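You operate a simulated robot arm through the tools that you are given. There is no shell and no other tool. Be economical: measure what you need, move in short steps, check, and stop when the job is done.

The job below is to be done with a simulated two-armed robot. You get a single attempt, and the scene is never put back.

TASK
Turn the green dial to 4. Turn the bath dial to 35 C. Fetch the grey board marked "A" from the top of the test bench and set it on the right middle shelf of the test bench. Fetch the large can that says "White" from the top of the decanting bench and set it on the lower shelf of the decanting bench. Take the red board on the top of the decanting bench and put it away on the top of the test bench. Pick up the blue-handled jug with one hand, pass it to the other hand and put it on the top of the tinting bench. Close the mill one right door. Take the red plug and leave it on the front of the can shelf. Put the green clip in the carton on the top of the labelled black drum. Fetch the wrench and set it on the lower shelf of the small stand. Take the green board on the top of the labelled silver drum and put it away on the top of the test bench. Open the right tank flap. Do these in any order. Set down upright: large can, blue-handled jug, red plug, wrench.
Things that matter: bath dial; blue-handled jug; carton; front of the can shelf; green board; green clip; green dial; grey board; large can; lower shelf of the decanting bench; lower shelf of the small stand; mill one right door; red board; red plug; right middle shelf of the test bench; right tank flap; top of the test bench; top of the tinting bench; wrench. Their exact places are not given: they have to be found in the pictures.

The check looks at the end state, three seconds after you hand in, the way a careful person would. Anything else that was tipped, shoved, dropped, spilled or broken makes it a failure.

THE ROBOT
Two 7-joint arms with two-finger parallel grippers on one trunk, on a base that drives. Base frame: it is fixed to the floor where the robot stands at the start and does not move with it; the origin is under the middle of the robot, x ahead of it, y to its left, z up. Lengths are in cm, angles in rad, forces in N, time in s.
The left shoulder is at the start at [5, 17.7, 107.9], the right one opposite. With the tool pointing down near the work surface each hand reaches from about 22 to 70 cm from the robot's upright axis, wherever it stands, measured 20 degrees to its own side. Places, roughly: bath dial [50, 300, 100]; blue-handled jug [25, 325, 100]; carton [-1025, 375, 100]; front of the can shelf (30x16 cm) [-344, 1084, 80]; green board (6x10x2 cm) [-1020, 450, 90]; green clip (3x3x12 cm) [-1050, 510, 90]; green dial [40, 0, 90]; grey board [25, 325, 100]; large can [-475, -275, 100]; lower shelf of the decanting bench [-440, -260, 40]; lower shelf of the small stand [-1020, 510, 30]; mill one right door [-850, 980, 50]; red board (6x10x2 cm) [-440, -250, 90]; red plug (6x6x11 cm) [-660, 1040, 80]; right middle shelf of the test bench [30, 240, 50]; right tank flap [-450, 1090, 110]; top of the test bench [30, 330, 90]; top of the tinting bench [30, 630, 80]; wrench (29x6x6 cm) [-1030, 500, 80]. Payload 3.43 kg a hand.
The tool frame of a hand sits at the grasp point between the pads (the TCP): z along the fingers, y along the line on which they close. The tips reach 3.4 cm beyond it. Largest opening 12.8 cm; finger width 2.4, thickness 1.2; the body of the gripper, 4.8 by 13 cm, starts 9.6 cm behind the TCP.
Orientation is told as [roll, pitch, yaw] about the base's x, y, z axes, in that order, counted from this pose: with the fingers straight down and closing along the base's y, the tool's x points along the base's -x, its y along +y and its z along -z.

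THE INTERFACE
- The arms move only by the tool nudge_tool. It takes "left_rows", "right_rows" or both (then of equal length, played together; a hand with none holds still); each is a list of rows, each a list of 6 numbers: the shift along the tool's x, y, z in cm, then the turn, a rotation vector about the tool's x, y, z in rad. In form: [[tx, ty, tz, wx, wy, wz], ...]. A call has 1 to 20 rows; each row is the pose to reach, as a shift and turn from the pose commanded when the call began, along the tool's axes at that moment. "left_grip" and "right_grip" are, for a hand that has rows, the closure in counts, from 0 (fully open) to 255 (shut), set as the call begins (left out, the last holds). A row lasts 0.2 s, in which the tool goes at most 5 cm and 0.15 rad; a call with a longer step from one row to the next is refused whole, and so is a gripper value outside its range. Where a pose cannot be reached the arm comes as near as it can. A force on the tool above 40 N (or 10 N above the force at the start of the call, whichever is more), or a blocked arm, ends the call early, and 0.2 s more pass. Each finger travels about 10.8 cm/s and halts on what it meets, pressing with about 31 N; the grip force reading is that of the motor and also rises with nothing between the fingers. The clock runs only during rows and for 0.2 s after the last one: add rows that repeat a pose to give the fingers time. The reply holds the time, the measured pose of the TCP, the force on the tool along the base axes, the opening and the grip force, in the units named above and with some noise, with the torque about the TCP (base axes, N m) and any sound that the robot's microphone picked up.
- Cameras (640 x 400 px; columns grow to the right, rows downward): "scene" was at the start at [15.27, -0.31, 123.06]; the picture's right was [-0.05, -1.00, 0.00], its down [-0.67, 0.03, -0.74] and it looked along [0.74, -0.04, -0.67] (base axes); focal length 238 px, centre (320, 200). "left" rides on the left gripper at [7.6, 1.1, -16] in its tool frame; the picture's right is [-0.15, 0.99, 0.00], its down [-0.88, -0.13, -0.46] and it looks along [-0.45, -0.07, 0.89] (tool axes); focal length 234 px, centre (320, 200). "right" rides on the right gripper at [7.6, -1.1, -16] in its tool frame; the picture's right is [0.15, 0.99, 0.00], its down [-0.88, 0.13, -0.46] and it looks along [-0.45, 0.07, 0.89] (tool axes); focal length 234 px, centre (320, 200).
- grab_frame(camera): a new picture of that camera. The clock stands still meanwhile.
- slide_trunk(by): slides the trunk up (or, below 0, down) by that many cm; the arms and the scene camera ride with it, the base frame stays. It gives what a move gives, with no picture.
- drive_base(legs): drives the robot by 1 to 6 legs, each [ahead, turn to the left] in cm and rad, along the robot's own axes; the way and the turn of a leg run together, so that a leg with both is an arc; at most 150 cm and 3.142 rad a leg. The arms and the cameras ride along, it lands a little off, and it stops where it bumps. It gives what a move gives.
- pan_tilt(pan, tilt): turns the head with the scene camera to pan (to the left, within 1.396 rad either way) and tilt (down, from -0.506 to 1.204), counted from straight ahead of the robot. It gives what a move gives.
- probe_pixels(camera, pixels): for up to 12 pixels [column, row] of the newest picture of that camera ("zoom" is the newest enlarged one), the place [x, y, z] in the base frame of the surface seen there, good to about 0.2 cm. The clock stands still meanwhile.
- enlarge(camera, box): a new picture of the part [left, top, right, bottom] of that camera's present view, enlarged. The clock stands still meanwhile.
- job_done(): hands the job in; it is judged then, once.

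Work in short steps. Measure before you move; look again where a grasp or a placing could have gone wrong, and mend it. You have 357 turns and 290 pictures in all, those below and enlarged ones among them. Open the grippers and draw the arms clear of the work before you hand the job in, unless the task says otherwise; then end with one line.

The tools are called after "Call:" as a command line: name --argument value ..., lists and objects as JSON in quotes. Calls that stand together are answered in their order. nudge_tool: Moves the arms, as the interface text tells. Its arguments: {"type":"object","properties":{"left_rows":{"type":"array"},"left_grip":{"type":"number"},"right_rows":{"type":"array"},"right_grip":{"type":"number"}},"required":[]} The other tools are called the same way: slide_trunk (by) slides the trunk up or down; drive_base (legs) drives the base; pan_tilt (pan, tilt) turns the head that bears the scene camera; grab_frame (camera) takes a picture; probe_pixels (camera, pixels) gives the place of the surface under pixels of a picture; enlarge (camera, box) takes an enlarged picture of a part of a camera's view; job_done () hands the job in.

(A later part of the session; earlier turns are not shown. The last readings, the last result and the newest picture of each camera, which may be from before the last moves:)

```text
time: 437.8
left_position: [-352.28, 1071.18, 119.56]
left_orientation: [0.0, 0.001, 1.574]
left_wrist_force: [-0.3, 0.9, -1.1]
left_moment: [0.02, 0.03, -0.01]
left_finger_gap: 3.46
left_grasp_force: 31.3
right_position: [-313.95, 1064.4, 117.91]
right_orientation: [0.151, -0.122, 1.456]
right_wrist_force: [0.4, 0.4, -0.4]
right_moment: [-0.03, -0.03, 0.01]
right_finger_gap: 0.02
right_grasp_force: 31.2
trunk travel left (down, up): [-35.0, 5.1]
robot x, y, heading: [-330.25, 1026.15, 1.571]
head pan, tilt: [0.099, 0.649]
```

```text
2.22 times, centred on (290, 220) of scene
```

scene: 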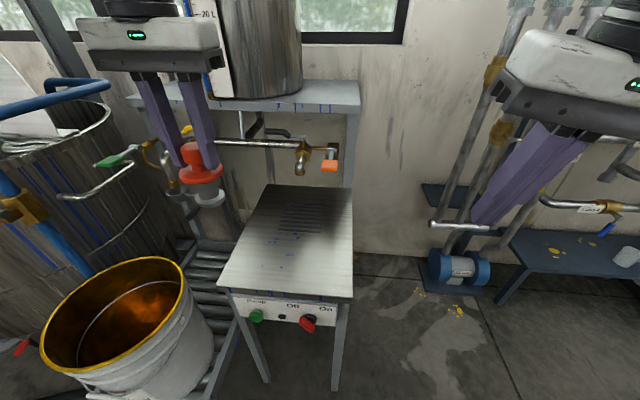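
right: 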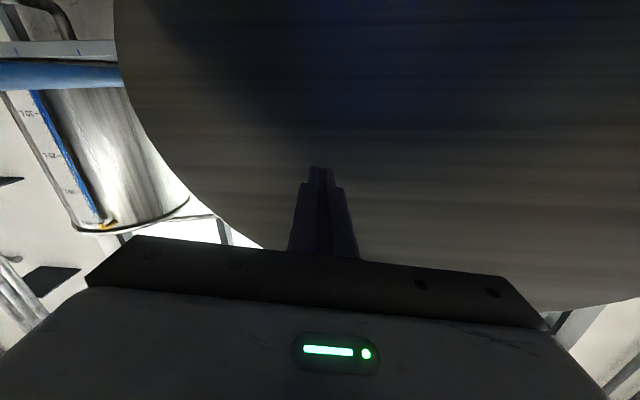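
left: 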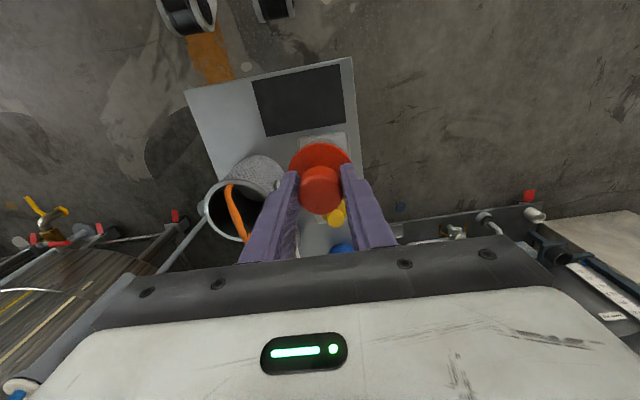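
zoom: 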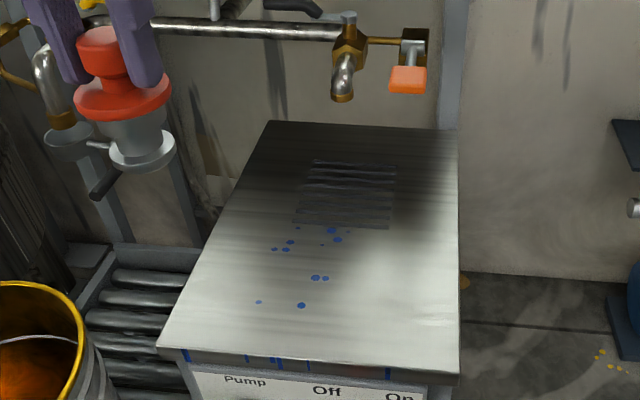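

Step too long; I use finer rows.

Call:
nudge_tool --left_rows '[[-2.6, -2.1, 1, 0, 0, 0], [-5.2, -4.2, 2, 0, 0, 0], [-7.8, -6.3, 4, 0, 0, 0], [-10.3, -8.3, 6, 0, 0, 0], [-10.3, -8.3, 10.5, 0, 0, 0], [-10.3, -8.3, 15, 0, 0, 0], [-10.3, -8.3, 19.5, 0, 0, 0], [-10.3, -8.3, 24, 0, 0, 0], [-10.3, -8.3, 28, 0, 0, 0], [-10.3, -8.3, 28, 0, 0, 0]]'

Call:
enlarge --camera "scene" --box '[200, 130, 380, 310]'

```text
time: 440.0
left_position: [-343.98, 1081.34, 91.31]
left_orientation: [0.002, 0.0, 1.573]
left_wrist_force: [0.5, 0.7, -2.2]
left_moment: [-0.02, -0.01, 0.0]
left_finger_gap: 3.48
left_grasp_force: 30.7
right_position: [-313.88, 1064.3, 117.9]
right_orientation: [0.151, -0.122, 1.454]
right_wrist_force: [0.3, 0.2, 0.5]
right_moment: [0.0, 0.01, 0.03]
right_finger_gap: 0.01
right_grasp_force: 30.8
trunk travel left (down, up): [-35.0, 5.1]
robot x, y, heading: [-330.31, 1026.28, 1.572]
head pan, tilt: [0.099, 0.649]
```

```text
2.22 times, centred on (290, 220) of scene
```

zoom: 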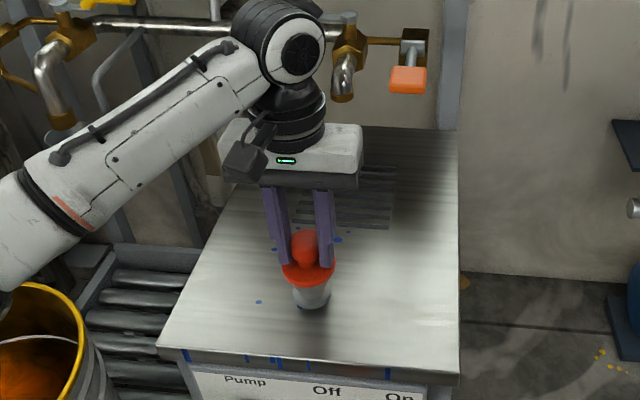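

I lower gently to contact, then release and rise.

Call:
nudge_tool --left_rows '[[0, 0, 0.5, 0, 0, 0], [0, 0, 0.9, 0, 0, 0], [0, 0, 1.2, 0, 0, 0], [0, 0, 1.4, 0, 0, 0], [0, 0, 1.4, 0, 0, 0]]'

Call:
nudge_tool --left_rows '[[0, 0, 0, 0, 0, 0], [0, 0, 0, 0, 0, 0], [0, 0, 0, 0, 0, 0], [0, 0, -3, 0, 0, 0], [0, 0, -7, 0, 0, 0], [0, 0, -11, 0, 0, 0], [0, 0, -15.5, 0, 0, 0], [0, 0, -20, 0, 0, 0], [0, 0, -24.5, 0, 0, 0], [4, 0, -28, 0, 0, 0], [8, 0, -29, 0, 0, 0]]' --left_grip 140

Call:
enlarge --camera "scene" --box '[200, 130, 380, 310]'

```text
time: 441.2
left_position: [-343.98, 1081.46, 90.07]
left_orientation: [0.0, 0.003, 1.575]
left_wrist_force: [-0.2, -0.1, -2.1]
left_moment: [-0.01, 0.01, -0.01]
left_finger_gap: 3.45
left_grasp_force: 30.8
right_position: [-313.84, 1064.26, 118.0]
right_orientation: [0.151, -0.121, 1.455]
right_wrist_force: [-0.6, 0.4, -0.3]
right_moment: [-0.04, -0.02, 0.02]
right_finger_gap: 0.0
right_grasp_force: 31.3
trunk travel left (down, up): [-35.0, 5.1]
robot x, y, heading: [-329.98, 1026.46, 1.578]
head pan, tilt: [0.099, 0.649]
```

```text
refused: row 10 steps farther than a row can; nothing moved
```

```text
2.22 times, centred on (290, 220) of scene
```

zoom: 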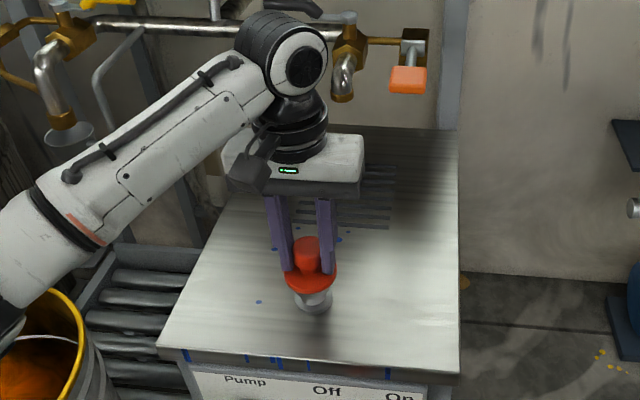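

No contact yet (fortunately the release was refused). I lower further in small steps.

Call:
nudge_tool --left_rows '[[0, 0, 0.3, 0, 0, 0], [0, 0, 0.5, 0, 0, 0], [0, 0, 0.7, 0, 0, 0], [0, 0, 0.7, 0, 0, 0]]'

```text
time: 442.2
left_position: [-344.07, 1081.36, 89.93]
left_orientation: [0.001, -0.008, 1.577]
left_wrist_force: [-4.0, 0.9, 30.1]
left_moment: [0.14, 0.12, -0.04]
left_finger_gap: 3.47
left_grasp_force: 30.4
right_position: [-313.84, 1063.97, 118.16]
right_orientation: [0.151, -0.124, 1.457]
right_wrist_force: [0.3, 0.3, -0.5]
right_moment: [0.0, 0.01, 0.0]
right_finger_gap: 0.0
right_grasp_force: 31.3
trunk travel left (down, up): [-35.0, 5.1]
robot x, y, heading: [-330.29, 1026.38, 1.57]
head pan, tilt: [0.099, 0.649]
```

Firm contact (30 N). I ease up 0.4, open, and rise.

Call:
nudge_tool --left_rows '[[0, 0, -0.5, 0, 0, 0], [0, 0, -0.5, 0, 0, 0]]'

Call:
nudge_tool --left_rows '[[0, 0, 0, 0, 0, 0], [0, 0, 0, 0, 0, 0], [0, 0, 0, 0, 0, 0], [0, 0, -3, 0, 0, 0], [0, 0, -7, 0, 0, 0], [0, 0, -11, 0, 0, 0], [0, 0, -15.5, 0, 0, 0], [0, 0, -20, 0, 0, 0], [0, 0, -24.5, 0, 0, 0], [3, 0, -28, 0, 0, 0], [7, 0, -29, 0, 0, 0]]' --left_grip 140

Call:
enlarge --camera "scene" --box '[200, 130, 380, 310]'

```text
time: 442.8
left_position: [-343.99, 1081.34, 89.98]
left_orientation: [0.002, 0.001, 1.574]
left_wrist_force: [-0.4, 4.3, 11.7]
left_moment: [0.7, -0.05, 0.05]
left_finger_gap: 3.47
left_grasp_force: 30.8
right_position: [-313.77, 1064.27, 118.11]
right_orientation: [0.152, -0.119, 1.455]
right_wrist_force: [-0.1, 0.0, -0.2]
right_moment: [0.03, 0.0, 0.04]
right_finger_gap: 0.01
right_grasp_force: 31.4
trunk travel left (down, up): [-35.0, 5.1]
robot x, y, heading: [-330.18, 1026.3, 1.575]
head pan, tilt: [0.099, 0.649]
```

```text
time: 445.2
left_position: [-344.0, 1074.2, 119.07]
left_orientation: [0.001, 0.002, 1.574]
left_wrist_force: [-0.3, 0.2, 0.7]
left_moment: [0.01, 0.03, -0.03]
left_finger_gap: 5.76
left_grasp_force: 0.0
right_position: [-313.9, 1064.26, 118.06]
right_orientation: [0.152, -0.12, 1.458]
right_wrist_force: [-0.1, 0.0, 0.4]
right_moment: [0.04, -0.04, -0.02]
right_finger_gap: 0.0
right_grasp_force: 31.2
trunk travel left (down, up): [-35.0, 5.1]
robot x, y, heading: [-330.1, 1026.12, 1.57]
head pan, tilt: [0.099, 0.649]
```

```text
2.22 times, centred on (290, 220) of scene
```

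zoom: 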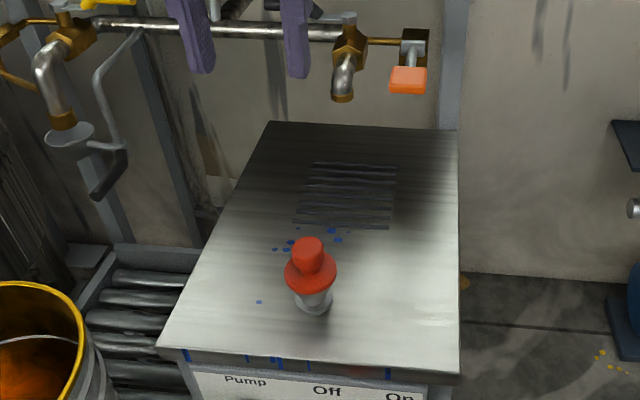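

Plug is upright on the front strip. Next the mill door: I drive back along the lane to x≈-700.

Call:
drive_base --legs '[[-27, 0], [0, 1.571], [150, 0], [110, 0], [60, 0.06], [40, 0]]'

Call:
pan_tilt --pan 0 --tilt 0.4

Call:
grab_frame --camera "scene"

```text
time: 465.2
left_position: [-674.19, 976.73, 119.08]
left_orientation: [0.005, 0.003, -3.094]
left_wrist_force: [0.8, 0.1, -0.1]
left_moment: [0.0, 0.01, -0.01]
left_finger_gap: 5.77
left_grasp_force: 0.1
right_position: [-665.65, 1007.39, 118.04]
right_orientation: [0.152, -0.12, 3.072]
right_wrist_force: [0.2, -0.2, 0.2]
right_moment: [-0.02, 0.04, -0.01]
right_finger_gap: 0.0
right_grasp_force: 30.8
trunk travel left (down, up): [-35.0, 5.1]
robot x, y, heading: [-626.71, 992.72, -3.097]
head pan, tilt: [0.099, 0.649]
stopped in leg 5: the robot was blocked; the commanded pose is now the measured one
```

```text
time: 466.0
left_position: [-674.25, 976.82, 118.99]
left_orientation: [0.005, 0.004, -3.095]
left_wrist_force: [-0.6, 0.0, -0.8]
left_moment: [0.03, -0.05, 0.02]
left_finger_gap: 5.77
left_grasp_force: 0.2
right_position: [-665.63, 1007.33, 118.04]
right_orientation: [0.153, -0.121, 3.071]
right_wrist_force: [-0.5, 0.1, 0.0]
right_moment: [-0.01, 0.02, 0.01]
right_finger_gap: 0.0
right_grasp_force: 31.2
trunk travel left (down, up): [-35.0, 5.1]
robot x, y, heading: [-627.02, 992.46, -3.103]
head pan, tilt: [0.0, 0.4]
```

```text
133 pictures are left
```

scene: 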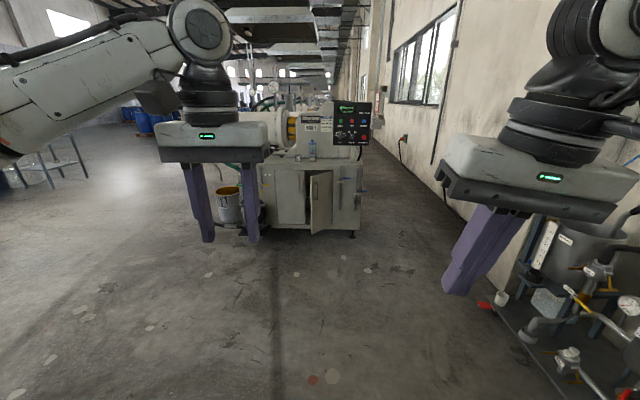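

The base stopped — likely brushing the plug table's corner (y≈1020). I look right at the table before moving.

Call:
pan_tilt --pan -1.2 --tilt 0.8

Call:
grab_frame --camera "scene"

Call:
probe_pixels --camera "scene" --pixels '[[320, 200], [200, 200], [400, 250], [300, 300]]'

```text
time: 467.4
left_position: [-674.34, 976.94, 118.92]
left_orientation: [0.004, 0.002, -3.094]
left_wrist_force: [0.2, 1.2, 0.7]
left_moment: [0.06, 0.02, -0.01]
left_finger_gap: 5.76
left_grasp_force: 0.2
right_position: [-665.67, 1007.5, 117.92]
right_orientation: [0.152, -0.122, 3.07]
right_wrist_force: [0.0, -1.4, -0.1]
right_moment: [0.02, 0.0, -0.01]
right_finger_gap: 0.01
right_grasp_force: 30.8
trunk travel left (down, up): [-35.0, 5.1]
robot x, y, heading: [-627.24, 992.34, -3.098]
head pan, tilt: [-1.201, 0.799]
```

```text
132 pictures are left
```

scene: 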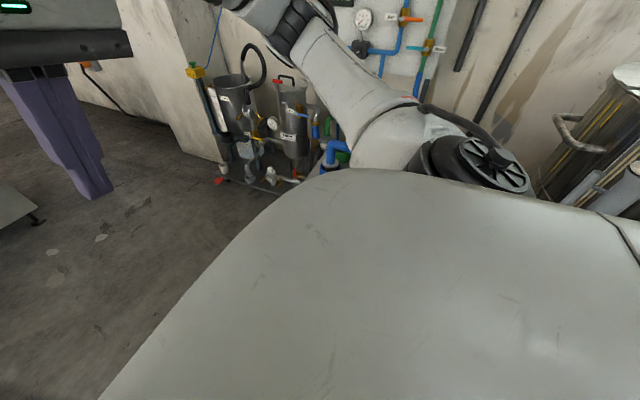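

```text
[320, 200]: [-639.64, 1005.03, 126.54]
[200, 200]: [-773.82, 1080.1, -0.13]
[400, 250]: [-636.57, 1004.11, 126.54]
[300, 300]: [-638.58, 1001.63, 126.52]
```

I reverse 12 cm, then steer left around the table and look back at it.

Call:
drive_base --legs '[[-12, 0], [0, 0.25], [70, 0], [0, -0.25]]'

Call:
pan_tilt --pan -1.35 --tilt 0.5

Call:
grab_frame --camera "scene"

```text
time: 473.7
left_position: [-728.31, 957.38, 118.99]
left_orientation: [0.005, 0.002, -3.092]
left_wrist_force: [0.4, 0.1, 0.3]
left_moment: [-0.02, 0.01, 0.02]
left_finger_gap: 5.78
left_grasp_force: 0.1
right_position: [-719.85, 987.98, 117.94]
right_orientation: [0.152, -0.121, 3.071]
right_wrist_force: [-0.5, 0.7, 0.8]
right_moment: [0.0, -0.04, -0.02]
right_finger_gap: 0.0
right_grasp_force: 30.8
trunk travel left (down, up): [-35.0, 5.1]
robot x, y, heading: [-681.02, 973.18, -3.097]
head pan, tilt: [-1.201, 0.799]
```

```text
time: 474.5
left_position: [-728.44, 957.43, 119.05]
left_orientation: [0.003, 0.005, -3.093]
left_wrist_force: [0.1, 0.4, 0.7]
left_moment: [0.01, 0.0, -0.01]
left_finger_gap: 5.8
left_grasp_force: 0.0
right_position: [-719.86, 988.05, 118.09]
right_orientation: [0.152, -0.12, 3.071]
right_wrist_force: [-0.1, 0.0, -0.1]
right_moment: [0.0, -0.02, -0.04]
right_finger_gap: 0.0
right_grasp_force: 30.4
trunk travel left (down, up): [-35.0, 5.1]
robot x, y, heading: [-681.32, 973.32, -3.099]
head pan, tilt: [-1.349, 0.499]
```

```text
131 pictures are left
```

scene: 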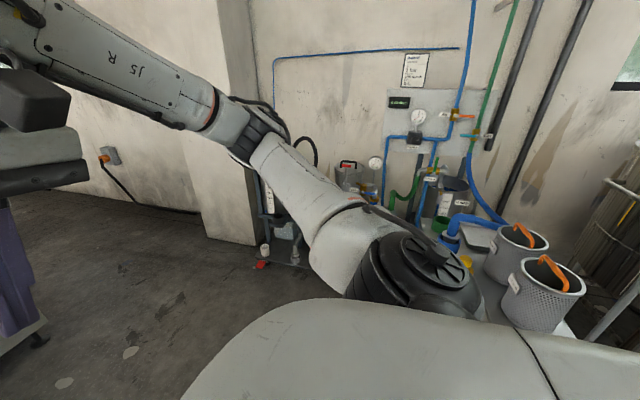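

Table items are all upright. I probe the near basket to see whether the table moved.

Call:
probe_pixels --camera "scene" --pixels '[[520, 300], [545, 310], [463, 262], [550, 265], [578, 335], [510, 320]]'

Call:
enlarge --camera "scene" --box '[420, 200, 640, 340]'

```text
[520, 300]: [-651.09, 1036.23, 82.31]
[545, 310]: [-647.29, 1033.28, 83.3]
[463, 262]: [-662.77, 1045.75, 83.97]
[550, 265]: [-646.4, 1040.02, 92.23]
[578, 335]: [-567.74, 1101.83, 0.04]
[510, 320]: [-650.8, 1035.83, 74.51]
```

```text
2.86 times, centred on (530, 270) of scene
```

zoom: 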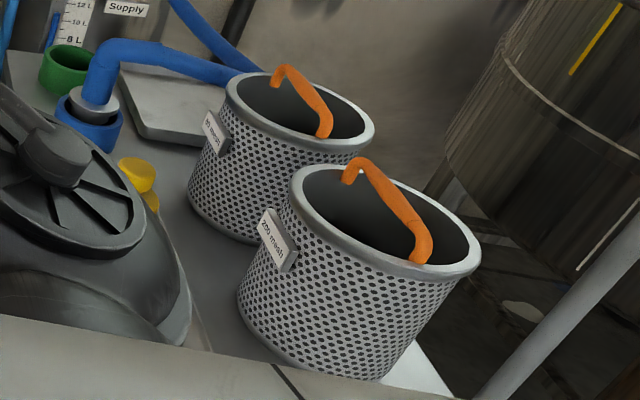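

Nothing moved (basket edge (-651,1036) as before). Now I look at the mill ahead.

Call:
pan_tilt --pan 0 --tilt 0.5

Call:
enlarge --camera "scene" --box '[220, 100, 420, 260]'

Call:
probe_pixels --camera "zoom" --pixels '[[320, 150], [280, 150], [310, 240], [400, 200], [330, 200], [190, 200], [340, 300], [290, 270]]'

```text
time: 476.0
left_position: [-728.41, 957.54, 118.96]
left_orientation: [0.004, 0.004, -3.092]
left_wrist_force: [0.1, 0.8, 0.2]
left_moment: [-0.02, -0.03, -0.04]
left_finger_gap: 5.77
left_grasp_force: 0.1
right_position: [-719.78, 987.96, 117.99]
right_orientation: [0.152, -0.121, 3.071]
right_wrist_force: [-0.3, -0.3, -0.1]
right_moment: [0.03, 0.01, 0.0]
right_finger_gap: 0.0
right_grasp_force: 30.6
trunk travel left (down, up): [-35.0, 5.1]
robot x, y, heading: [-681.05, 973.29, -3.095]
head pan, tilt: [0.0, 0.499]
```

```text
2.50 times, centred on (320, 180) of scene
```

zoom: 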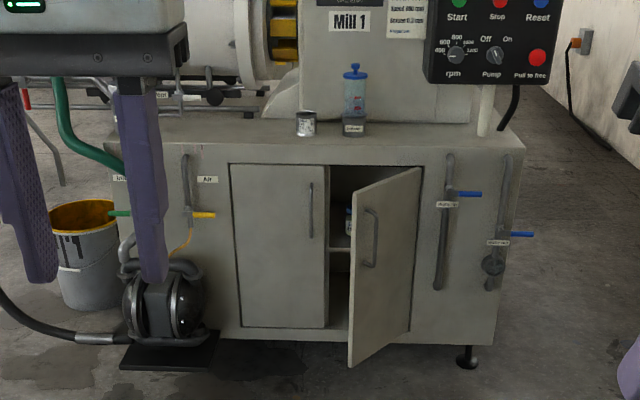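

```text
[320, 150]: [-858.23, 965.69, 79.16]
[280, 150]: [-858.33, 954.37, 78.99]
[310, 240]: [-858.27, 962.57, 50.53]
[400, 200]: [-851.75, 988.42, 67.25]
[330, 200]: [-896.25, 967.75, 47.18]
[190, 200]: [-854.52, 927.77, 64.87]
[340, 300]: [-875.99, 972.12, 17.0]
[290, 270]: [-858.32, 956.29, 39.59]
```

The right door is ajar, hinged on its right side. I probe its free edge, handle and hinge side.

Call:
probe_pixels --camera "zoom" --pixels '[[356, 250], [360, 200], [352, 340], [370, 240], [415, 180], [412, 300], [390, 320], [375, 300], [365, 212], [350, 145], [325, 320], [380, 150]]'

```text
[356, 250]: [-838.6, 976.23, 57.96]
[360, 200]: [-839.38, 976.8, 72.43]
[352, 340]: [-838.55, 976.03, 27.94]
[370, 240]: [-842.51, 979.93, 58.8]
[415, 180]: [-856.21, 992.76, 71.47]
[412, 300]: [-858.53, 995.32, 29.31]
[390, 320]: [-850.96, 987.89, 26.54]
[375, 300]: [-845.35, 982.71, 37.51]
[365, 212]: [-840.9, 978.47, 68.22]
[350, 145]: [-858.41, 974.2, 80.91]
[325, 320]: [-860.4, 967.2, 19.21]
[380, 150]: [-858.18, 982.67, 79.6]
```

Door: hinge (-858,994.5), free edge (-838.3,976), ~47° open. I'll push it with the right fist at z≈73.5 (above the handle). I lower the trunk and level the right hand here first.

Call:
slide_trunk --by -25

Call:
nudge_tool --right_rows '[[-1, 0, 1, 0, -0.12, 0], [-2, 0, 2, 0, -0.24, 0], [-3, 0, 4, 0, -0.36, 0], [-4, 0, 6, 0, -0.48, 0], [-5, 0, 8, 0, -0.6, 0], [-6, 0, 10, 0, -0.72, 0], [-7, 0, 12, 0, -0.84, 0], [-8, 0, 14, 0, -0.96, 0], [-9, 0, 15, 0, -1.08, 0], [-10, 0, 16, 0, -1.2, 0], [-11, 0, 17, 0, -1.32, 0], [-12, 0, 18, 0, -1.44, 0], [-12, 0, 18, 0, -1.44, 0]]'

Call:
grab_frame --camera "scene"

```text
time: 478.6
left_position: [-728.39, 957.45, 93.93]
left_orientation: [0.002, 0.003, -3.094]
left_wrist_force: [-0.7, 0.3, 0.0]
left_moment: [-0.03, 0.01, -0.04]
left_finger_gap: 5.77
left_grasp_force: 0.2
right_position: [-719.75, 987.97, 93.09]
right_orientation: [0.154, -0.121, 3.071]
right_wrist_force: [-0.7, 0.4, -0.2]
right_moment: [-0.04, 0.02, 0.01]
right_finger_gap: 0.01
right_grasp_force: 30.5
trunk travel left (down, up): [-10.0, 30.1]
robot x, y, heading: [-680.97, 972.79, -3.095]
head pan, tilt: [0.0, 0.499]
```

```text
time: 481.4
left_position: [-728.4, 957.5, 94.03]
left_orientation: [0.004, 0.004, -3.092]
left_wrist_force: [-0.3, -0.9, -0.1]
left_moment: [0.0, 0.01, 0.02]
left_finger_gap: 5.77
left_grasp_force: 0.0
right_position: [-733.24, 983.54, 78.36]
right_orientation: [1.505, -1.42, 1.58]
right_wrist_force: [-0.6, 0.2, -0.3]
right_moment: [0.02, -0.02, 0.06]
right_finger_gap: 0.01
right_grasp_force: 30.7
right hand out of reach, approached as far as the arm can: row 9, 10, 11, 12, 13
trunk travel left (down, up): [-10.0, 30.1]
robot x, y, heading: [-681.28, 973.32, -3.099]
head pan, tilt: [0.0, 0.499]
```

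```text
128 pictures are left
```

scene: 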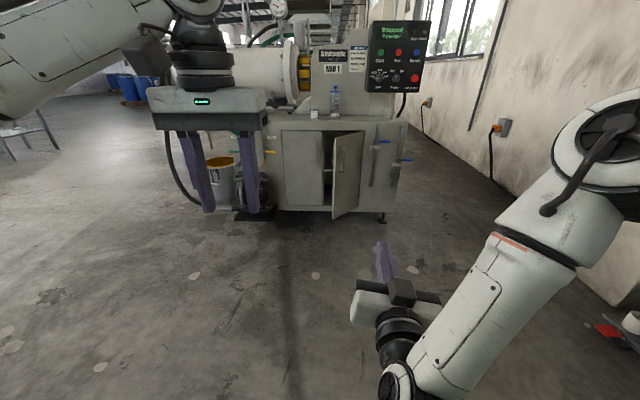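

The fist points along -x at (-733,983.5,78). I lower it 5 and drive 95 ahead.

Call:
nudge_tool --right_rows '[[1.6, 0, 1.5, 0, 0, 0], [3.2, 0, 3, 0, 0, 0], [4.9, 0, 4, 0, 0, 0], [4.9, 0, 4, 0, 0, 0]]'

Call:
drive_base --legs '[[92, 0]]'

Call:
grab_frame --camera "scene"

Call:
grab_frame --camera "right"

```text
time: 482.4
left_position: [-728.33, 957.42, 94.03]
left_orientation: [0.003, 0.003, -3.094]
left_wrist_force: [0.2, 0.2, 0.1]
left_moment: [0.04, -0.05, -0.03]
left_finger_gap: 5.8
left_grasp_force: 0.0
right_position: [-736.61, 980.46, 74.84]
right_orientation: [1.483, -1.419, 1.602]
right_wrist_force: [-0.6, -0.4, 0.2]
right_moment: [0.01, 0.01, 0.0]
right_finger_gap: 0.01
right_grasp_force: 31.3
right hand out of reach, approached as far as the arm can: row 1, 2, 3, 4
trunk travel left (down, up): [-10.0, 30.1]
robot x, y, heading: [-681.07, 973.68, -3.094]
head pan, tilt: [0.0, 0.499]
```

```text
time: 487.2
left_position: [-819.19, 952.52, 94.05]
left_orientation: [0.003, 0.003, -3.084]
left_wrist_force: [-0.6, -0.4, -0.5]
left_moment: [0.01, 0.03, -0.01]
left_finger_gap: 5.78
left_grasp_force: 0.1
right_position: [-827.83, 975.51, 74.74]
right_orientation: [1.485, -1.418, 1.608]
right_wrist_force: [0.1, 1.1, 0.0]
right_moment: [-0.03, 0.03, 0.01]
right_finger_gap: 0.01
right_grasp_force: 31.3
trunk travel left (down, up): [-10.0, 30.1]
robot x, y, heading: [-771.89, 968.74, -3.084]
head pan, tilt: [0.0, 0.499]
```

```text
127 pictures are left
```

scene: 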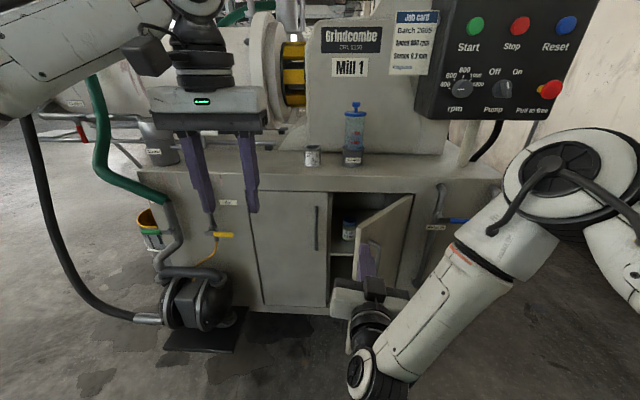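

```text
126 pictures are left
```

right: 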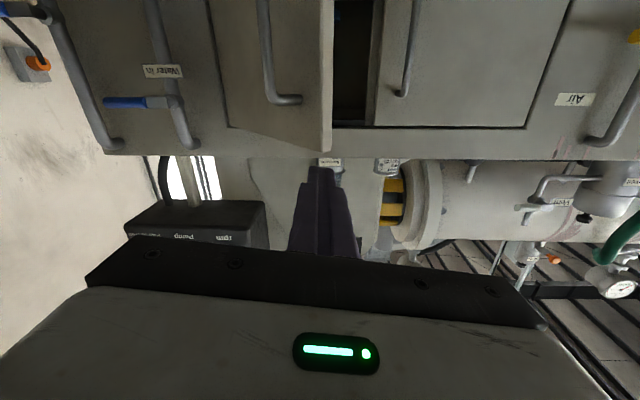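

The tip would meet the door right at its top corner. I move it 3.5 right and ~1.3 down, then check.

Call:
nudge_tool --right_rows '[[0.7, -1.7, 1, 0, 0, 0], [1.3, -3.5, 2, 0, 0, 0], [1.3, -3.5, 2, 0, 0, 0]]'

Call:
grab_frame --camera "right"

```text
time: 488.0
left_position: [-819.14, 952.54, 93.96]
left_orientation: [0.003, 0.005, -3.085]
left_wrist_force: [-0.4, 1.2, 0.6]
left_moment: [-0.01, 0.03, 0.0]
left_finger_gap: 5.77
left_grasp_force: 0.1
right_position: [-827.71, 975.51, 74.99]
right_orientation: [1.485, -1.419, 1.607]
right_wrist_force: [-0.3, -0.1, -0.2]
right_moment: [-0.01, 0.04, 0.0]
right_finger_gap: 0.0
right_grasp_force: 30.9
right hand out of reach, approached as far as the arm can: row 1, 2, 3
trunk travel left (down, up): [-10.0, 30.1]
robot x, y, heading: [-771.95, 969.14, -3.081]
head pan, tilt: [0.0, 0.499]
```

```text
125 pictures are left
```

right: 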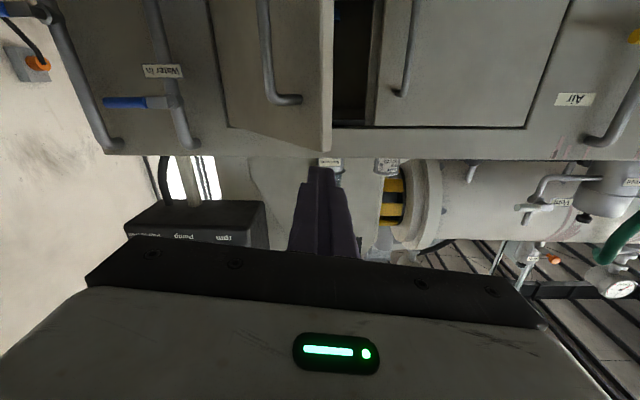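

I use the base and trunk instead: turn right 0.06 rad and lower 1.5 cm.

Call:
slide_trunk --by -1.5

Call:
drive_base --legs '[[0, -0.065]]'

Call:
grab_frame --camera "right"

```text
time: 488.6
left_position: [-819.38, 952.64, 92.6]
left_orientation: [0.004, 0.003, -3.085]
left_wrist_force: [-0.1, -1.0, 0.4]
left_moment: [-0.01, 0.03, 0.0]
left_finger_gap: 5.76
left_grasp_force: 0.0
right_position: [-827.85, 975.53, 73.47]
right_orientation: [1.485, -1.419, 1.609]
right_wrist_force: [0.1, 0.2, -0.2]
right_moment: [0.0, 0.0, -0.02]
right_finger_gap: 0.02
right_grasp_force: 31.4
trunk travel left (down, up): [-8.5, 31.6]
robot x, y, heading: [-772.18, 968.83, -3.088]
head pan, tilt: [0.0, 0.499]
```

```text
time: 489.5
left_position: [-820.2, 955.71, 92.44]
left_orientation: [0.004, 0.004, 3.134]
left_wrist_force: [-0.6, 0.0, -0.3]
left_moment: [-0.01, -0.02, 0.04]
left_finger_gap: 5.77
left_grasp_force: 0.1
right_position: [-827.27, 979.09, 73.38]
right_orientation: [1.484, -1.419, 1.543]
right_wrist_force: [-0.6, 0.2, -0.8]
right_moment: [0.01, 0.0, 0.0]
right_finger_gap: 0.0
right_grasp_force: 30.8
trunk travel left (down, up): [-8.5, 31.6]
robot x, y, heading: [-771.92, 968.91, 3.132]
head pan, tilt: [0.0, 0.499]
```

```text
124 pictures are left
```

right: 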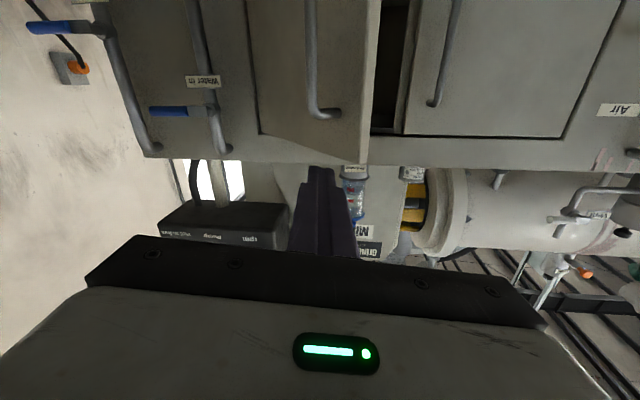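

Contact point now lies on the door between edge and handle. I push forward ~27 cm in steps.

Call:
nudge_tool --right_rows '[[0, 0.4, 4, 0, 0, 0], [0, 0.8, 8, 0, 0, 0], [0, 1.2, 11, 0, 0, 0], [0, 1.6, 14, 0, 0, 0], [0, 2, 17, 0, 0, 0], [0, 2.4, 20, 0, 0, 0], [0, 2.7, 22.5, 0, 0, 0], [0, 3, 24.5, 0, 0, 0], [0, 3, 25.5, 0, 0, 0], [0, 3, 26.5, 0, 0, 0], [0, 3, 27.5, 0, 0, 0]]'

Call:
grab_frame --camera "scene"

```text
time: 492.0
left_position: [-820.02, 955.83, 92.7]
left_orientation: [0.003, -0.001, 3.134]
left_wrist_force: [-0.6, -0.1, -0.2]
left_moment: [0.0, -0.02, -0.01]
left_finger_gap: 5.76
left_grasp_force: 0.2
right_position: [-854.68, 978.73, 73.73]
right_orientation: [1.455, -1.419, 1.566]
right_wrist_force: [24.1, 1.4, 6.5]
right_moment: [-0.06, 0.24, 0.09]
right_finger_gap: 0.0
right_grasp_force: 30.8
right hand out of reach, approached as far as the arm can: row 1, 2, 3, 4, 5, 6, 7, 8, 9, 10, 11
trunk travel left (down, up): [-8.5, 31.6]
robot x, y, heading: [-771.63, 968.58, 3.133]
head pan, tilt: [0.0, 0.499]
stopped in row 11 (right hand): the force on the tool passed its limit at 43 N (the readings are from after the stop); the commanded pose is now the measured one
```

```text
123 pictures are left
```

scene: 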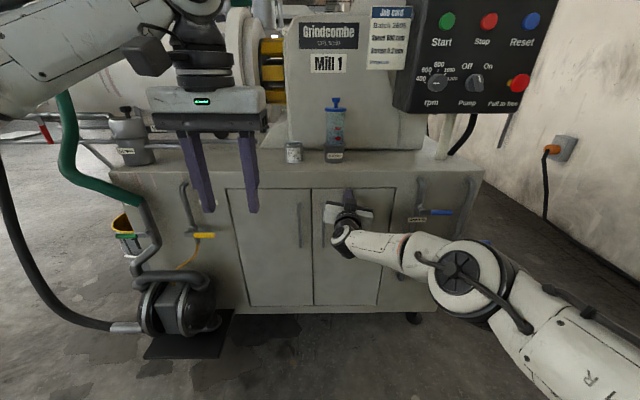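

The door is flush shut. I retract the hand and verify it stays.

Call:
nudge_tool --right_rows '[[0, 0, -4, 0, 0, 0], [0, 0, -8, 0, 0, 0], [0, 0, -12, 0, 0, 0], [0, 0, -16, 0, 0, 0], [0, 0, -20, 0, 0, 0], [0, 0, -24, 0, 0, 0]]'

Call:
drive_base --legs '[[-45, 0]]'

Call:
enlarge --camera "scene" --box '[200, 100, 440, 260]'

Call:
probe_pixels --camera "zoom" --pixels '[[330, 200], [345, 200], [370, 200], [300, 200]]'

```text
time: 493.4
left_position: [-820.28, 955.75, 92.63]
left_orientation: [0.003, 0.002, 3.133]
left_wrist_force: [-0.4, -0.5, 0.3]
left_moment: [-0.03, 0.01, 0.0]
left_finger_gap: 5.78
left_grasp_force: 0.2
right_position: [-830.97, 975.65, 73.79]
right_orientation: [1.425, -1.419, 1.595]
right_wrist_force: [-0.9, 0.2, 0.1]
right_moment: [0.02, -0.01, 0.0]
right_finger_gap: 0.01
right_grasp_force: 31.0
trunk travel left (down, up): [-8.5, 31.6]
robot x, y, heading: [-772.15, 968.77, 3.13]
head pan, tilt: [0.0, 0.499]
```

```text
time: 496.2
left_position: [-774.54, 955.02, 92.43]
left_orientation: [0.002, 0.004, 3.138]
left_wrist_force: [0.3, 0.3, 0.1]
left_moment: [-0.04, 0.04, 0.0]
left_finger_gap: 5.77
left_grasp_force: 0.0
right_position: [-785.41, 974.95, 73.81]
right_orientation: [1.418, -1.42, 1.607]
right_wrist_force: [-0.4, 0.0, 0.4]
right_moment: [0.0, 0.02, 0.0]
right_finger_gap: 0.02
right_grasp_force: 31.0
trunk travel left (down, up): [-8.5, 31.6]
robot x, y, heading: [-726.81, 968.58, 3.133]
head pan, tilt: [0.0, 0.499]
```

```text
2.50 times, centred on (320, 180) of scene
```

zoom: 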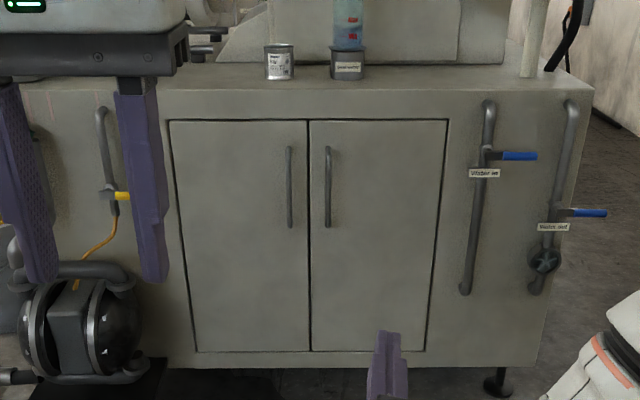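

```text
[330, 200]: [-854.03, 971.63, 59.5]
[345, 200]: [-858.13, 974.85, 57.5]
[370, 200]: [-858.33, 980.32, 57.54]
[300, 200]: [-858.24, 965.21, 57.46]
```

Door shut and flush. I raise the trunk and return the right hand to its rest pose, then look toward the small stand area.

Call:
slide_trunk --by 25

Call:
nudge_tool --right_rows '[[-1.5, -1, -1, 0, 0.12, 0], [-3, -2, -2, 0, 0.24, 0], [-4.5, -3, -3, 0, 0.36, 0], [-6, -4, -4, 0, 0.48, 0], [-7.5, -5, -6, 0, 0.6, 0], [-9, -6, -8, 0, 0.72, 0], [-10.5, -7, -10, 0, 0.84, 0], [-12, -8, -12, 0, 0.96, 0], [-13.5, -9, -14, 0, 1.08, 0], [-15, -10, -15, 0, 1.2, 0], [-15, -11, -15, 0, 1.32, 0], [-15, -11, -15, 0, 1.44, 0], [-15, -11, -15, 0, 1.55, 0], [-15, -11, -15, 0, 1.55, 0]]' --right_grip 0

Call:
drive_base --legs '[[0, 0.95]]'

Call:
pan_tilt --pan 0 --tilt 0.2

Call:
grab_frame --camera "scene"

```text
time: 498.8
left_position: [-774.59, 955.09, 117.54]
left_orientation: [0.003, 0.003, 3.138]
left_wrist_force: [-0.5, -1.1, -0.9]
left_moment: [0.0, -0.02, -0.01]
left_finger_gap: 5.76
left_grasp_force: 0.1
right_position: [-785.52, 974.87, 98.72]
right_orientation: [1.417, -1.417, 1.606]
right_wrist_force: [0.5, -0.1, -0.1]
right_moment: [-0.02, -0.03, 0.02]
right_finger_gap: 0.02
right_grasp_force: 31.1
trunk travel left (down, up): [-33.5, 6.6]
robot x, y, heading: [-726.5, 968.49, 3.136]
head pan, tilt: [0.0, 0.499]
```

```text
time: 501.8
left_position: [-774.63, 955.09, 117.42]
left_orientation: [0.004, 0.003, 3.139]
left_wrist_force: [-0.7, 1.2, 0.2]
left_moment: [0.01, 0.0, 0.02]
left_finger_gap: 5.77
left_grasp_force: 0.0
right_position: [-769.42, 986.36, 112.44]
right_orientation: [0.151, 0.005, 3.025]
right_wrist_force: [0.4, 0.2, 0.5]
right_moment: [-0.01, 0.0, 0.01]
right_finger_gap: 12.8
right_grasp_force: 0.1
trunk travel left (down, up): [-33.5, 6.6]
robot x, y, heading: [-726.23, 968.28, 3.136]
head pan, tilt: [0.0, 0.499]
```

```text
time: 504.6
left_position: [-744.03, 921.53, 117.63]
left_orientation: [0.002, 0.004, -2.203]
left_wrist_force: [0.1, -0.2, 0.6]
left_moment: [0.03, 0.01, 0.0]
left_finger_gap: 5.79
left_grasp_force: 0.1
right_position: [-766.17, 944.09, 112.31]
right_orientation: [0.15, 0.0, -2.314]
right_wrist_force: [-0.5, -0.7, 0.5]
right_moment: [0.0, 0.02, 0.03]
right_finger_gap: 12.8
right_grasp_force: 0.0
trunk travel left (down, up): [-33.5, 6.6]
robot x, y, heading: [-726.21, 968.7, -2.209]
head pan, tilt: [0.0, 0.499]
```

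```text
time: 505.4
left_position: [-743.92, 921.71, 117.47]
left_orientation: [0.005, 0.003, -2.203]
left_wrist_force: [0.3, -0.1, 1.1]
left_moment: [-0.02, 0.01, -0.03]
left_finger_gap: 5.76
left_grasp_force: 0.0
right_position: [-766.32, 944.03, 112.35]
right_orientation: [0.15, 0.003, -2.315]
right_wrist_force: [-1.0, -0.5, 0.0]
right_moment: [-0.03, 0.03, -0.04]
right_finger_gap: 12.8
right_grasp_force: 0.1
trunk travel left (down, up): [-33.5, 6.6]
robot x, y, heading: [-726.49, 968.58, -2.206]
head pan, tilt: [0.0, 0.201]
```

```text
121 pictures are left
```

scene: 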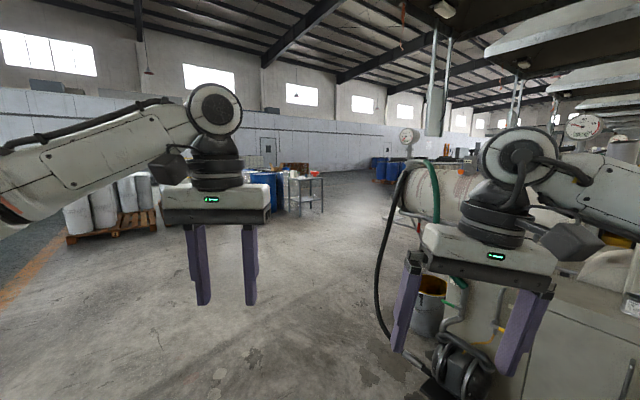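

The drums and small stand are visible at (300,190). I probe hose and pallet positions for the route.

Call:
probe_pixels --camera "scene" --pixels '[[378, 330], [150, 225], [305, 180], [280, 195], [310, 215], [255, 330], [370, 385], [322, 190]]'

Call:
enlarge --camera "scene" --box '[230, 140, 360, 225]'

```text
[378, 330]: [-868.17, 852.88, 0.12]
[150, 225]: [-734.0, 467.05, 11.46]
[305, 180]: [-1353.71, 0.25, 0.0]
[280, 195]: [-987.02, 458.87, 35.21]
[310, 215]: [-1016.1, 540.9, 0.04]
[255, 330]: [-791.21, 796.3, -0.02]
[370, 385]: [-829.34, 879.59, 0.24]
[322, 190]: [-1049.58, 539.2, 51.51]
```

```text
4.71 times, centred on (295, 182) of scene
```

zoom: 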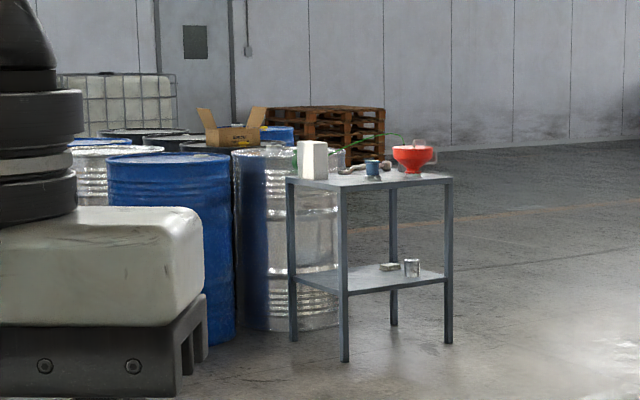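

I drive with bearing ≈-2.03 for ~400 cm to a spot north-east of the stand.

Call:
drive_base --legs '[[0, 0.17], [150, 0], [150, 0], [80, 0]]'

Call:
pan_tilt --pan -0.35 --tilt 0.35

Call:
grab_frame --camera "scene"

```text
time: 524.4
left_position: [-922.34, 586.51, 117.49]
left_orientation: [0.004, 0.004, -2.101]
left_wrist_force: [-0.1, -0.9, 0.8]
left_moment: [-0.03, 0.03, -0.02]
left_finger_gap: 5.78
left_grasp_force: 0.0
right_position: [-946.85, 606.7, 112.4]
right_orientation: [0.151, 0.002, -2.215]
right_wrist_force: [0.1, -0.2, -1.1]
right_moment: [0.0, -0.02, -0.05]
right_finger_gap: 12.79
right_grasp_force: 0.1
trunk travel left (down, up): [-33.5, 6.6]
robot x, y, heading: [-909.6, 634.72, -2.107]
head pan, tilt: [0.0, 0.201]
```

```text
time: 525.2
left_position: [-922.31, 586.5, 117.51]
left_orientation: [0.002, 0.005, -2.1]
left_wrist_force: [0.3, 0.0, -0.5]
left_moment: [-0.02, 0.01, -0.03]
left_finger_gap: 5.76
left_grasp_force: 0.0
right_position: [-946.84, 606.66, 112.28]
right_orientation: [0.15, 0.002, -2.216]
right_wrist_force: [-0.4, -0.6, 0.6]
right_moment: [-0.05, -0.03, -0.01]
right_finger_gap: 12.79
right_grasp_force: 0.1
trunk travel left (down, up): [-33.5, 6.6]
robot x, y, heading: [-909.69, 635.39, -2.105]
head pan, tilt: [-0.351, 0.351]
```

```text
119 pictures are left
```

scene: 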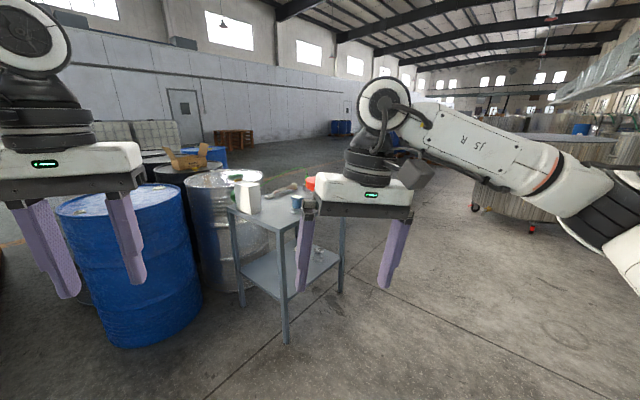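

I move to about (-945,545) and face -x toward the stand.

Call:
drive_base --legs '[[0, 0.165], [92, 0], [0, -1.2]]'

Call:
pan_tilt --pan 0.2 --tilt 0.5

Call:
grab_frame --camera "scene"

```text
time: 533.7
left_position: [-990.04, 535.53, 117.6]
left_orientation: [0.005, 0.0, -3.124]
left_wrist_force: [-0.2, -0.5, -0.1]
left_moment: [0.03, 0.01, 0.0]
left_finger_gap: 5.77
left_grasp_force: 0.1
right_position: [-985.58, 566.78, 112.25]
right_orientation: [0.151, 0.001, 3.047]
right_wrist_force: [-0.3, -0.3, -0.1]
right_moment: [0.01, 0.02, -0.01]
right_finger_gap: 12.79
right_grasp_force: 0.1
trunk travel left (down, up): [-33.5, 6.6]
robot x, y, heading: [-942.19, 549.72, -3.124]
head pan, tilt: [-0.351, 0.351]
```

```text
time: 534.7
left_position: [-990.11, 535.46, 117.66]
left_orientation: [0.004, 0.001, -3.122]
left_wrist_force: [0.0, -0.4, 1.0]
left_moment: [0.01, 0.02, -0.02]
left_finger_gap: 5.78
left_grasp_force: 0.0
right_position: [-985.52, 566.86, 112.43]
right_orientation: [0.15, 0.001, 3.045]
right_wrist_force: [0.6, 0.3, -0.2]
right_moment: [0.0, -0.03, -0.02]
right_finger_gap: 12.81
right_grasp_force: 0.1
trunk travel left (down, up): [-33.5, 6.6]
robot x, y, heading: [-941.91, 550.01, -3.132]
head pan, tilt: [0.201, 0.499]
```

```text
118 pictures are left
```

scene: 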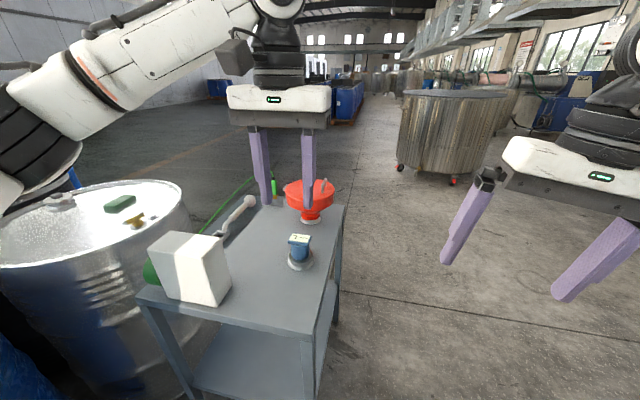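

I enlarge the stand top and the silver drum.

Call:
enlarge --camera "scene" --box '[130, 160, 350, 320]'

Call:
enlarge --camera "scene" --box '[0, 150, 200, 290]'

```text
2.50 times, centred on (240, 240) of scene
```

zoom: 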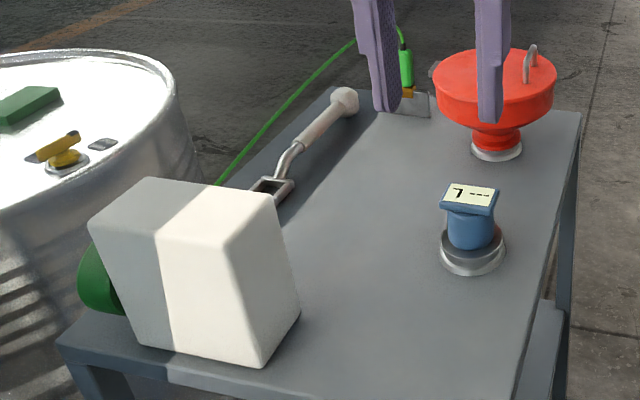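

```text
2.86 times, centred on (100, 220) of scene
```

zoom: 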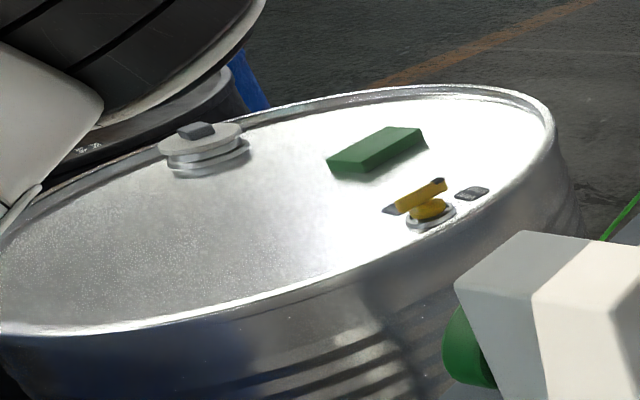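

I move the left hand aside (right/up) and take views from scene and left camera.

Call:
nudge_tool --left_rows '[[3, 3, -2, 0, 0, 0], [6, 6, -4, 0, 0, 0], [9, 9, -6, 0, 0, 0], [9, 12, -8, 0, 0, 0], [9, 12, -8, 0, 0, 0]]' --left_grip 0

Call:
grab_frame --camera "scene"

Call:
grab_frame --camera "left"

```text
time: 535.9
left_position: [-980.71, 523.58, 125.57]
left_orientation: [0.004, 0.004, -3.124]
left_wrist_force: [-0.4, 0.0, 0.8]
left_moment: [-0.01, -0.03, -0.05]
left_finger_gap: 12.81
left_grasp_force: 0.0
right_position: [-985.71, 566.74, 112.39]
right_orientation: [0.151, 0.004, 3.044]
right_wrist_force: [0.2, -0.1, -0.3]
right_moment: [-0.01, 0.0, 0.0]
right_finger_gap: 12.8
right_grasp_force: 0.0
trunk travel left (down, up): [-33.5, 6.6]
robot x, y, heading: [-942.18, 549.83, -3.13]
head pan, tilt: [0.201, 0.499]
```

```text
115 pictures are left
```

scene: 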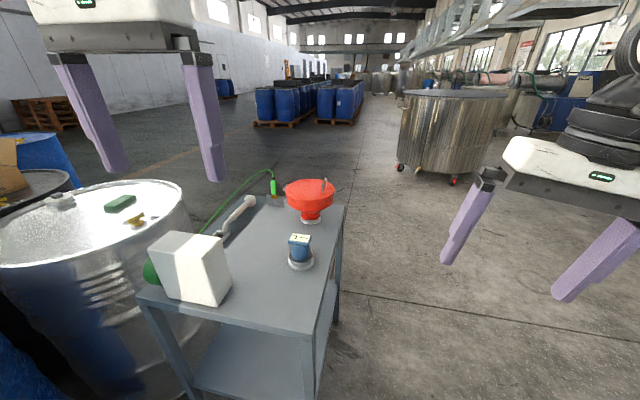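

```text
114 pictures are left
```

left: 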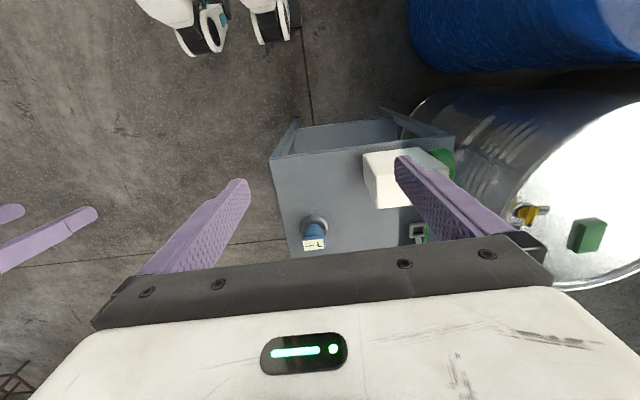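

Call:
enlarge --camera "scene" --box '[190, 160, 350, 260]'

Call:
probe_pixels --camera "zoom" --pixels '[[335, 110], [335, 130], [335, 150], [255, 165], [175, 220], [140, 270], [110, 295], [200, 190], [480, 110], [475, 240], [430, 350], [600, 200]]'

```text
4.00 times, centred on (270, 210) of scene
```

zoom: 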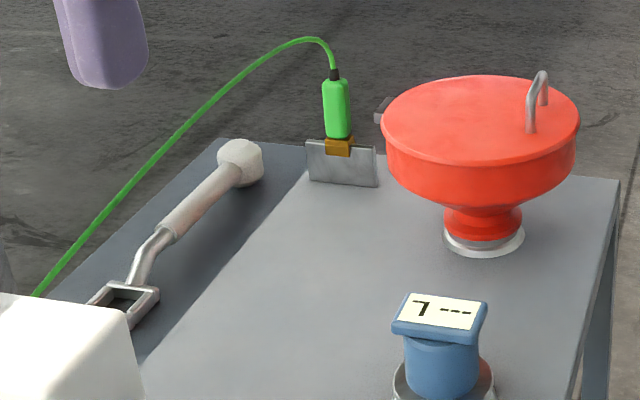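

```text
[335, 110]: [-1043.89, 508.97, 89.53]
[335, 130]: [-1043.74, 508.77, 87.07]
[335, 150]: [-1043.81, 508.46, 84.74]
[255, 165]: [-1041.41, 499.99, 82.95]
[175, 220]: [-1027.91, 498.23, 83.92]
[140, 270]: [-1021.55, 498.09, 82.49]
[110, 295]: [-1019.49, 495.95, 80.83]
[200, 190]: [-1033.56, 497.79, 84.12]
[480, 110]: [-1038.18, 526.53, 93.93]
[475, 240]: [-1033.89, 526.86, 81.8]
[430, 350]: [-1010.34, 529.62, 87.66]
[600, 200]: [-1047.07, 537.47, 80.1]
```

The green clip stands clamped on a plate at (-1043.8,508.8), handle z 86–92. I probe the silver drum, board, and look left toward the carton.

Call:
probe_pixels --camera "scene" --pixels '[[120, 203], [135, 222], [150, 270], [190, 215], [60, 190], [90, 290], [10, 160], [180, 270], [160, 300], [335, 207], [145, 297], [318, 335]]'

Call:
pan_tilt --pan 0.75 --tilt 0.4

Call:
grab_frame --camera "scene"

```text
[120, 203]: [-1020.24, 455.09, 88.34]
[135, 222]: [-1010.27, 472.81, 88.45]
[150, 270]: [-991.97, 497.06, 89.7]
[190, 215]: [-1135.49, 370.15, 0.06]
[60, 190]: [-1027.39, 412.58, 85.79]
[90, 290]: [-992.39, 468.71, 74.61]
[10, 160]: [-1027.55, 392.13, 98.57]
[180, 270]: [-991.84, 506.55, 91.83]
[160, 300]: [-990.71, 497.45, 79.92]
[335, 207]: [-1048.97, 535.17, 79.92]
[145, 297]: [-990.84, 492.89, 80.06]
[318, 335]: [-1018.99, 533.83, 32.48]
```

```text
time: 536.8
left_position: [-980.74, 523.5, 125.56]
left_orientation: [0.003, 0.003, -3.124]
left_wrist_force: [-0.2, 0.6, -0.6]
left_moment: [0.02, 0.02, -0.02]
left_finger_gap: 12.82
left_grasp_force: 0.2
right_position: [-985.69, 566.77, 112.38]
right_orientation: [0.149, 0.001, 3.045]
right_wrist_force: [-0.7, -0.1, 0.2]
right_moment: [-0.01, 0.0, 0.0]
right_finger_gap: 12.78
right_grasp_force: 0.1
trunk travel left (down, up): [-33.5, 6.6]
robot x, y, heading: [-942.52, 549.47, -3.128]
head pan, tilt: [0.75, 0.4]
```

```text
112 pictures are left
```

scene: 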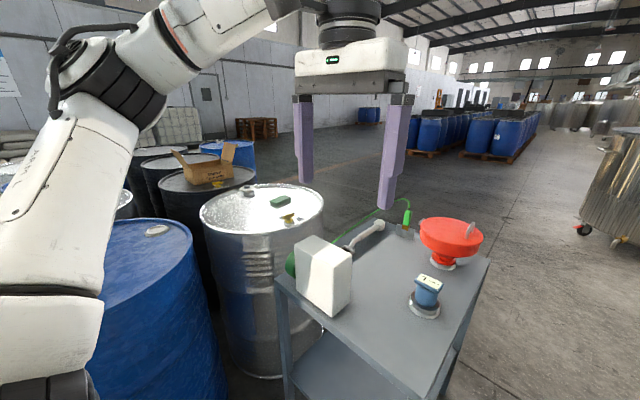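

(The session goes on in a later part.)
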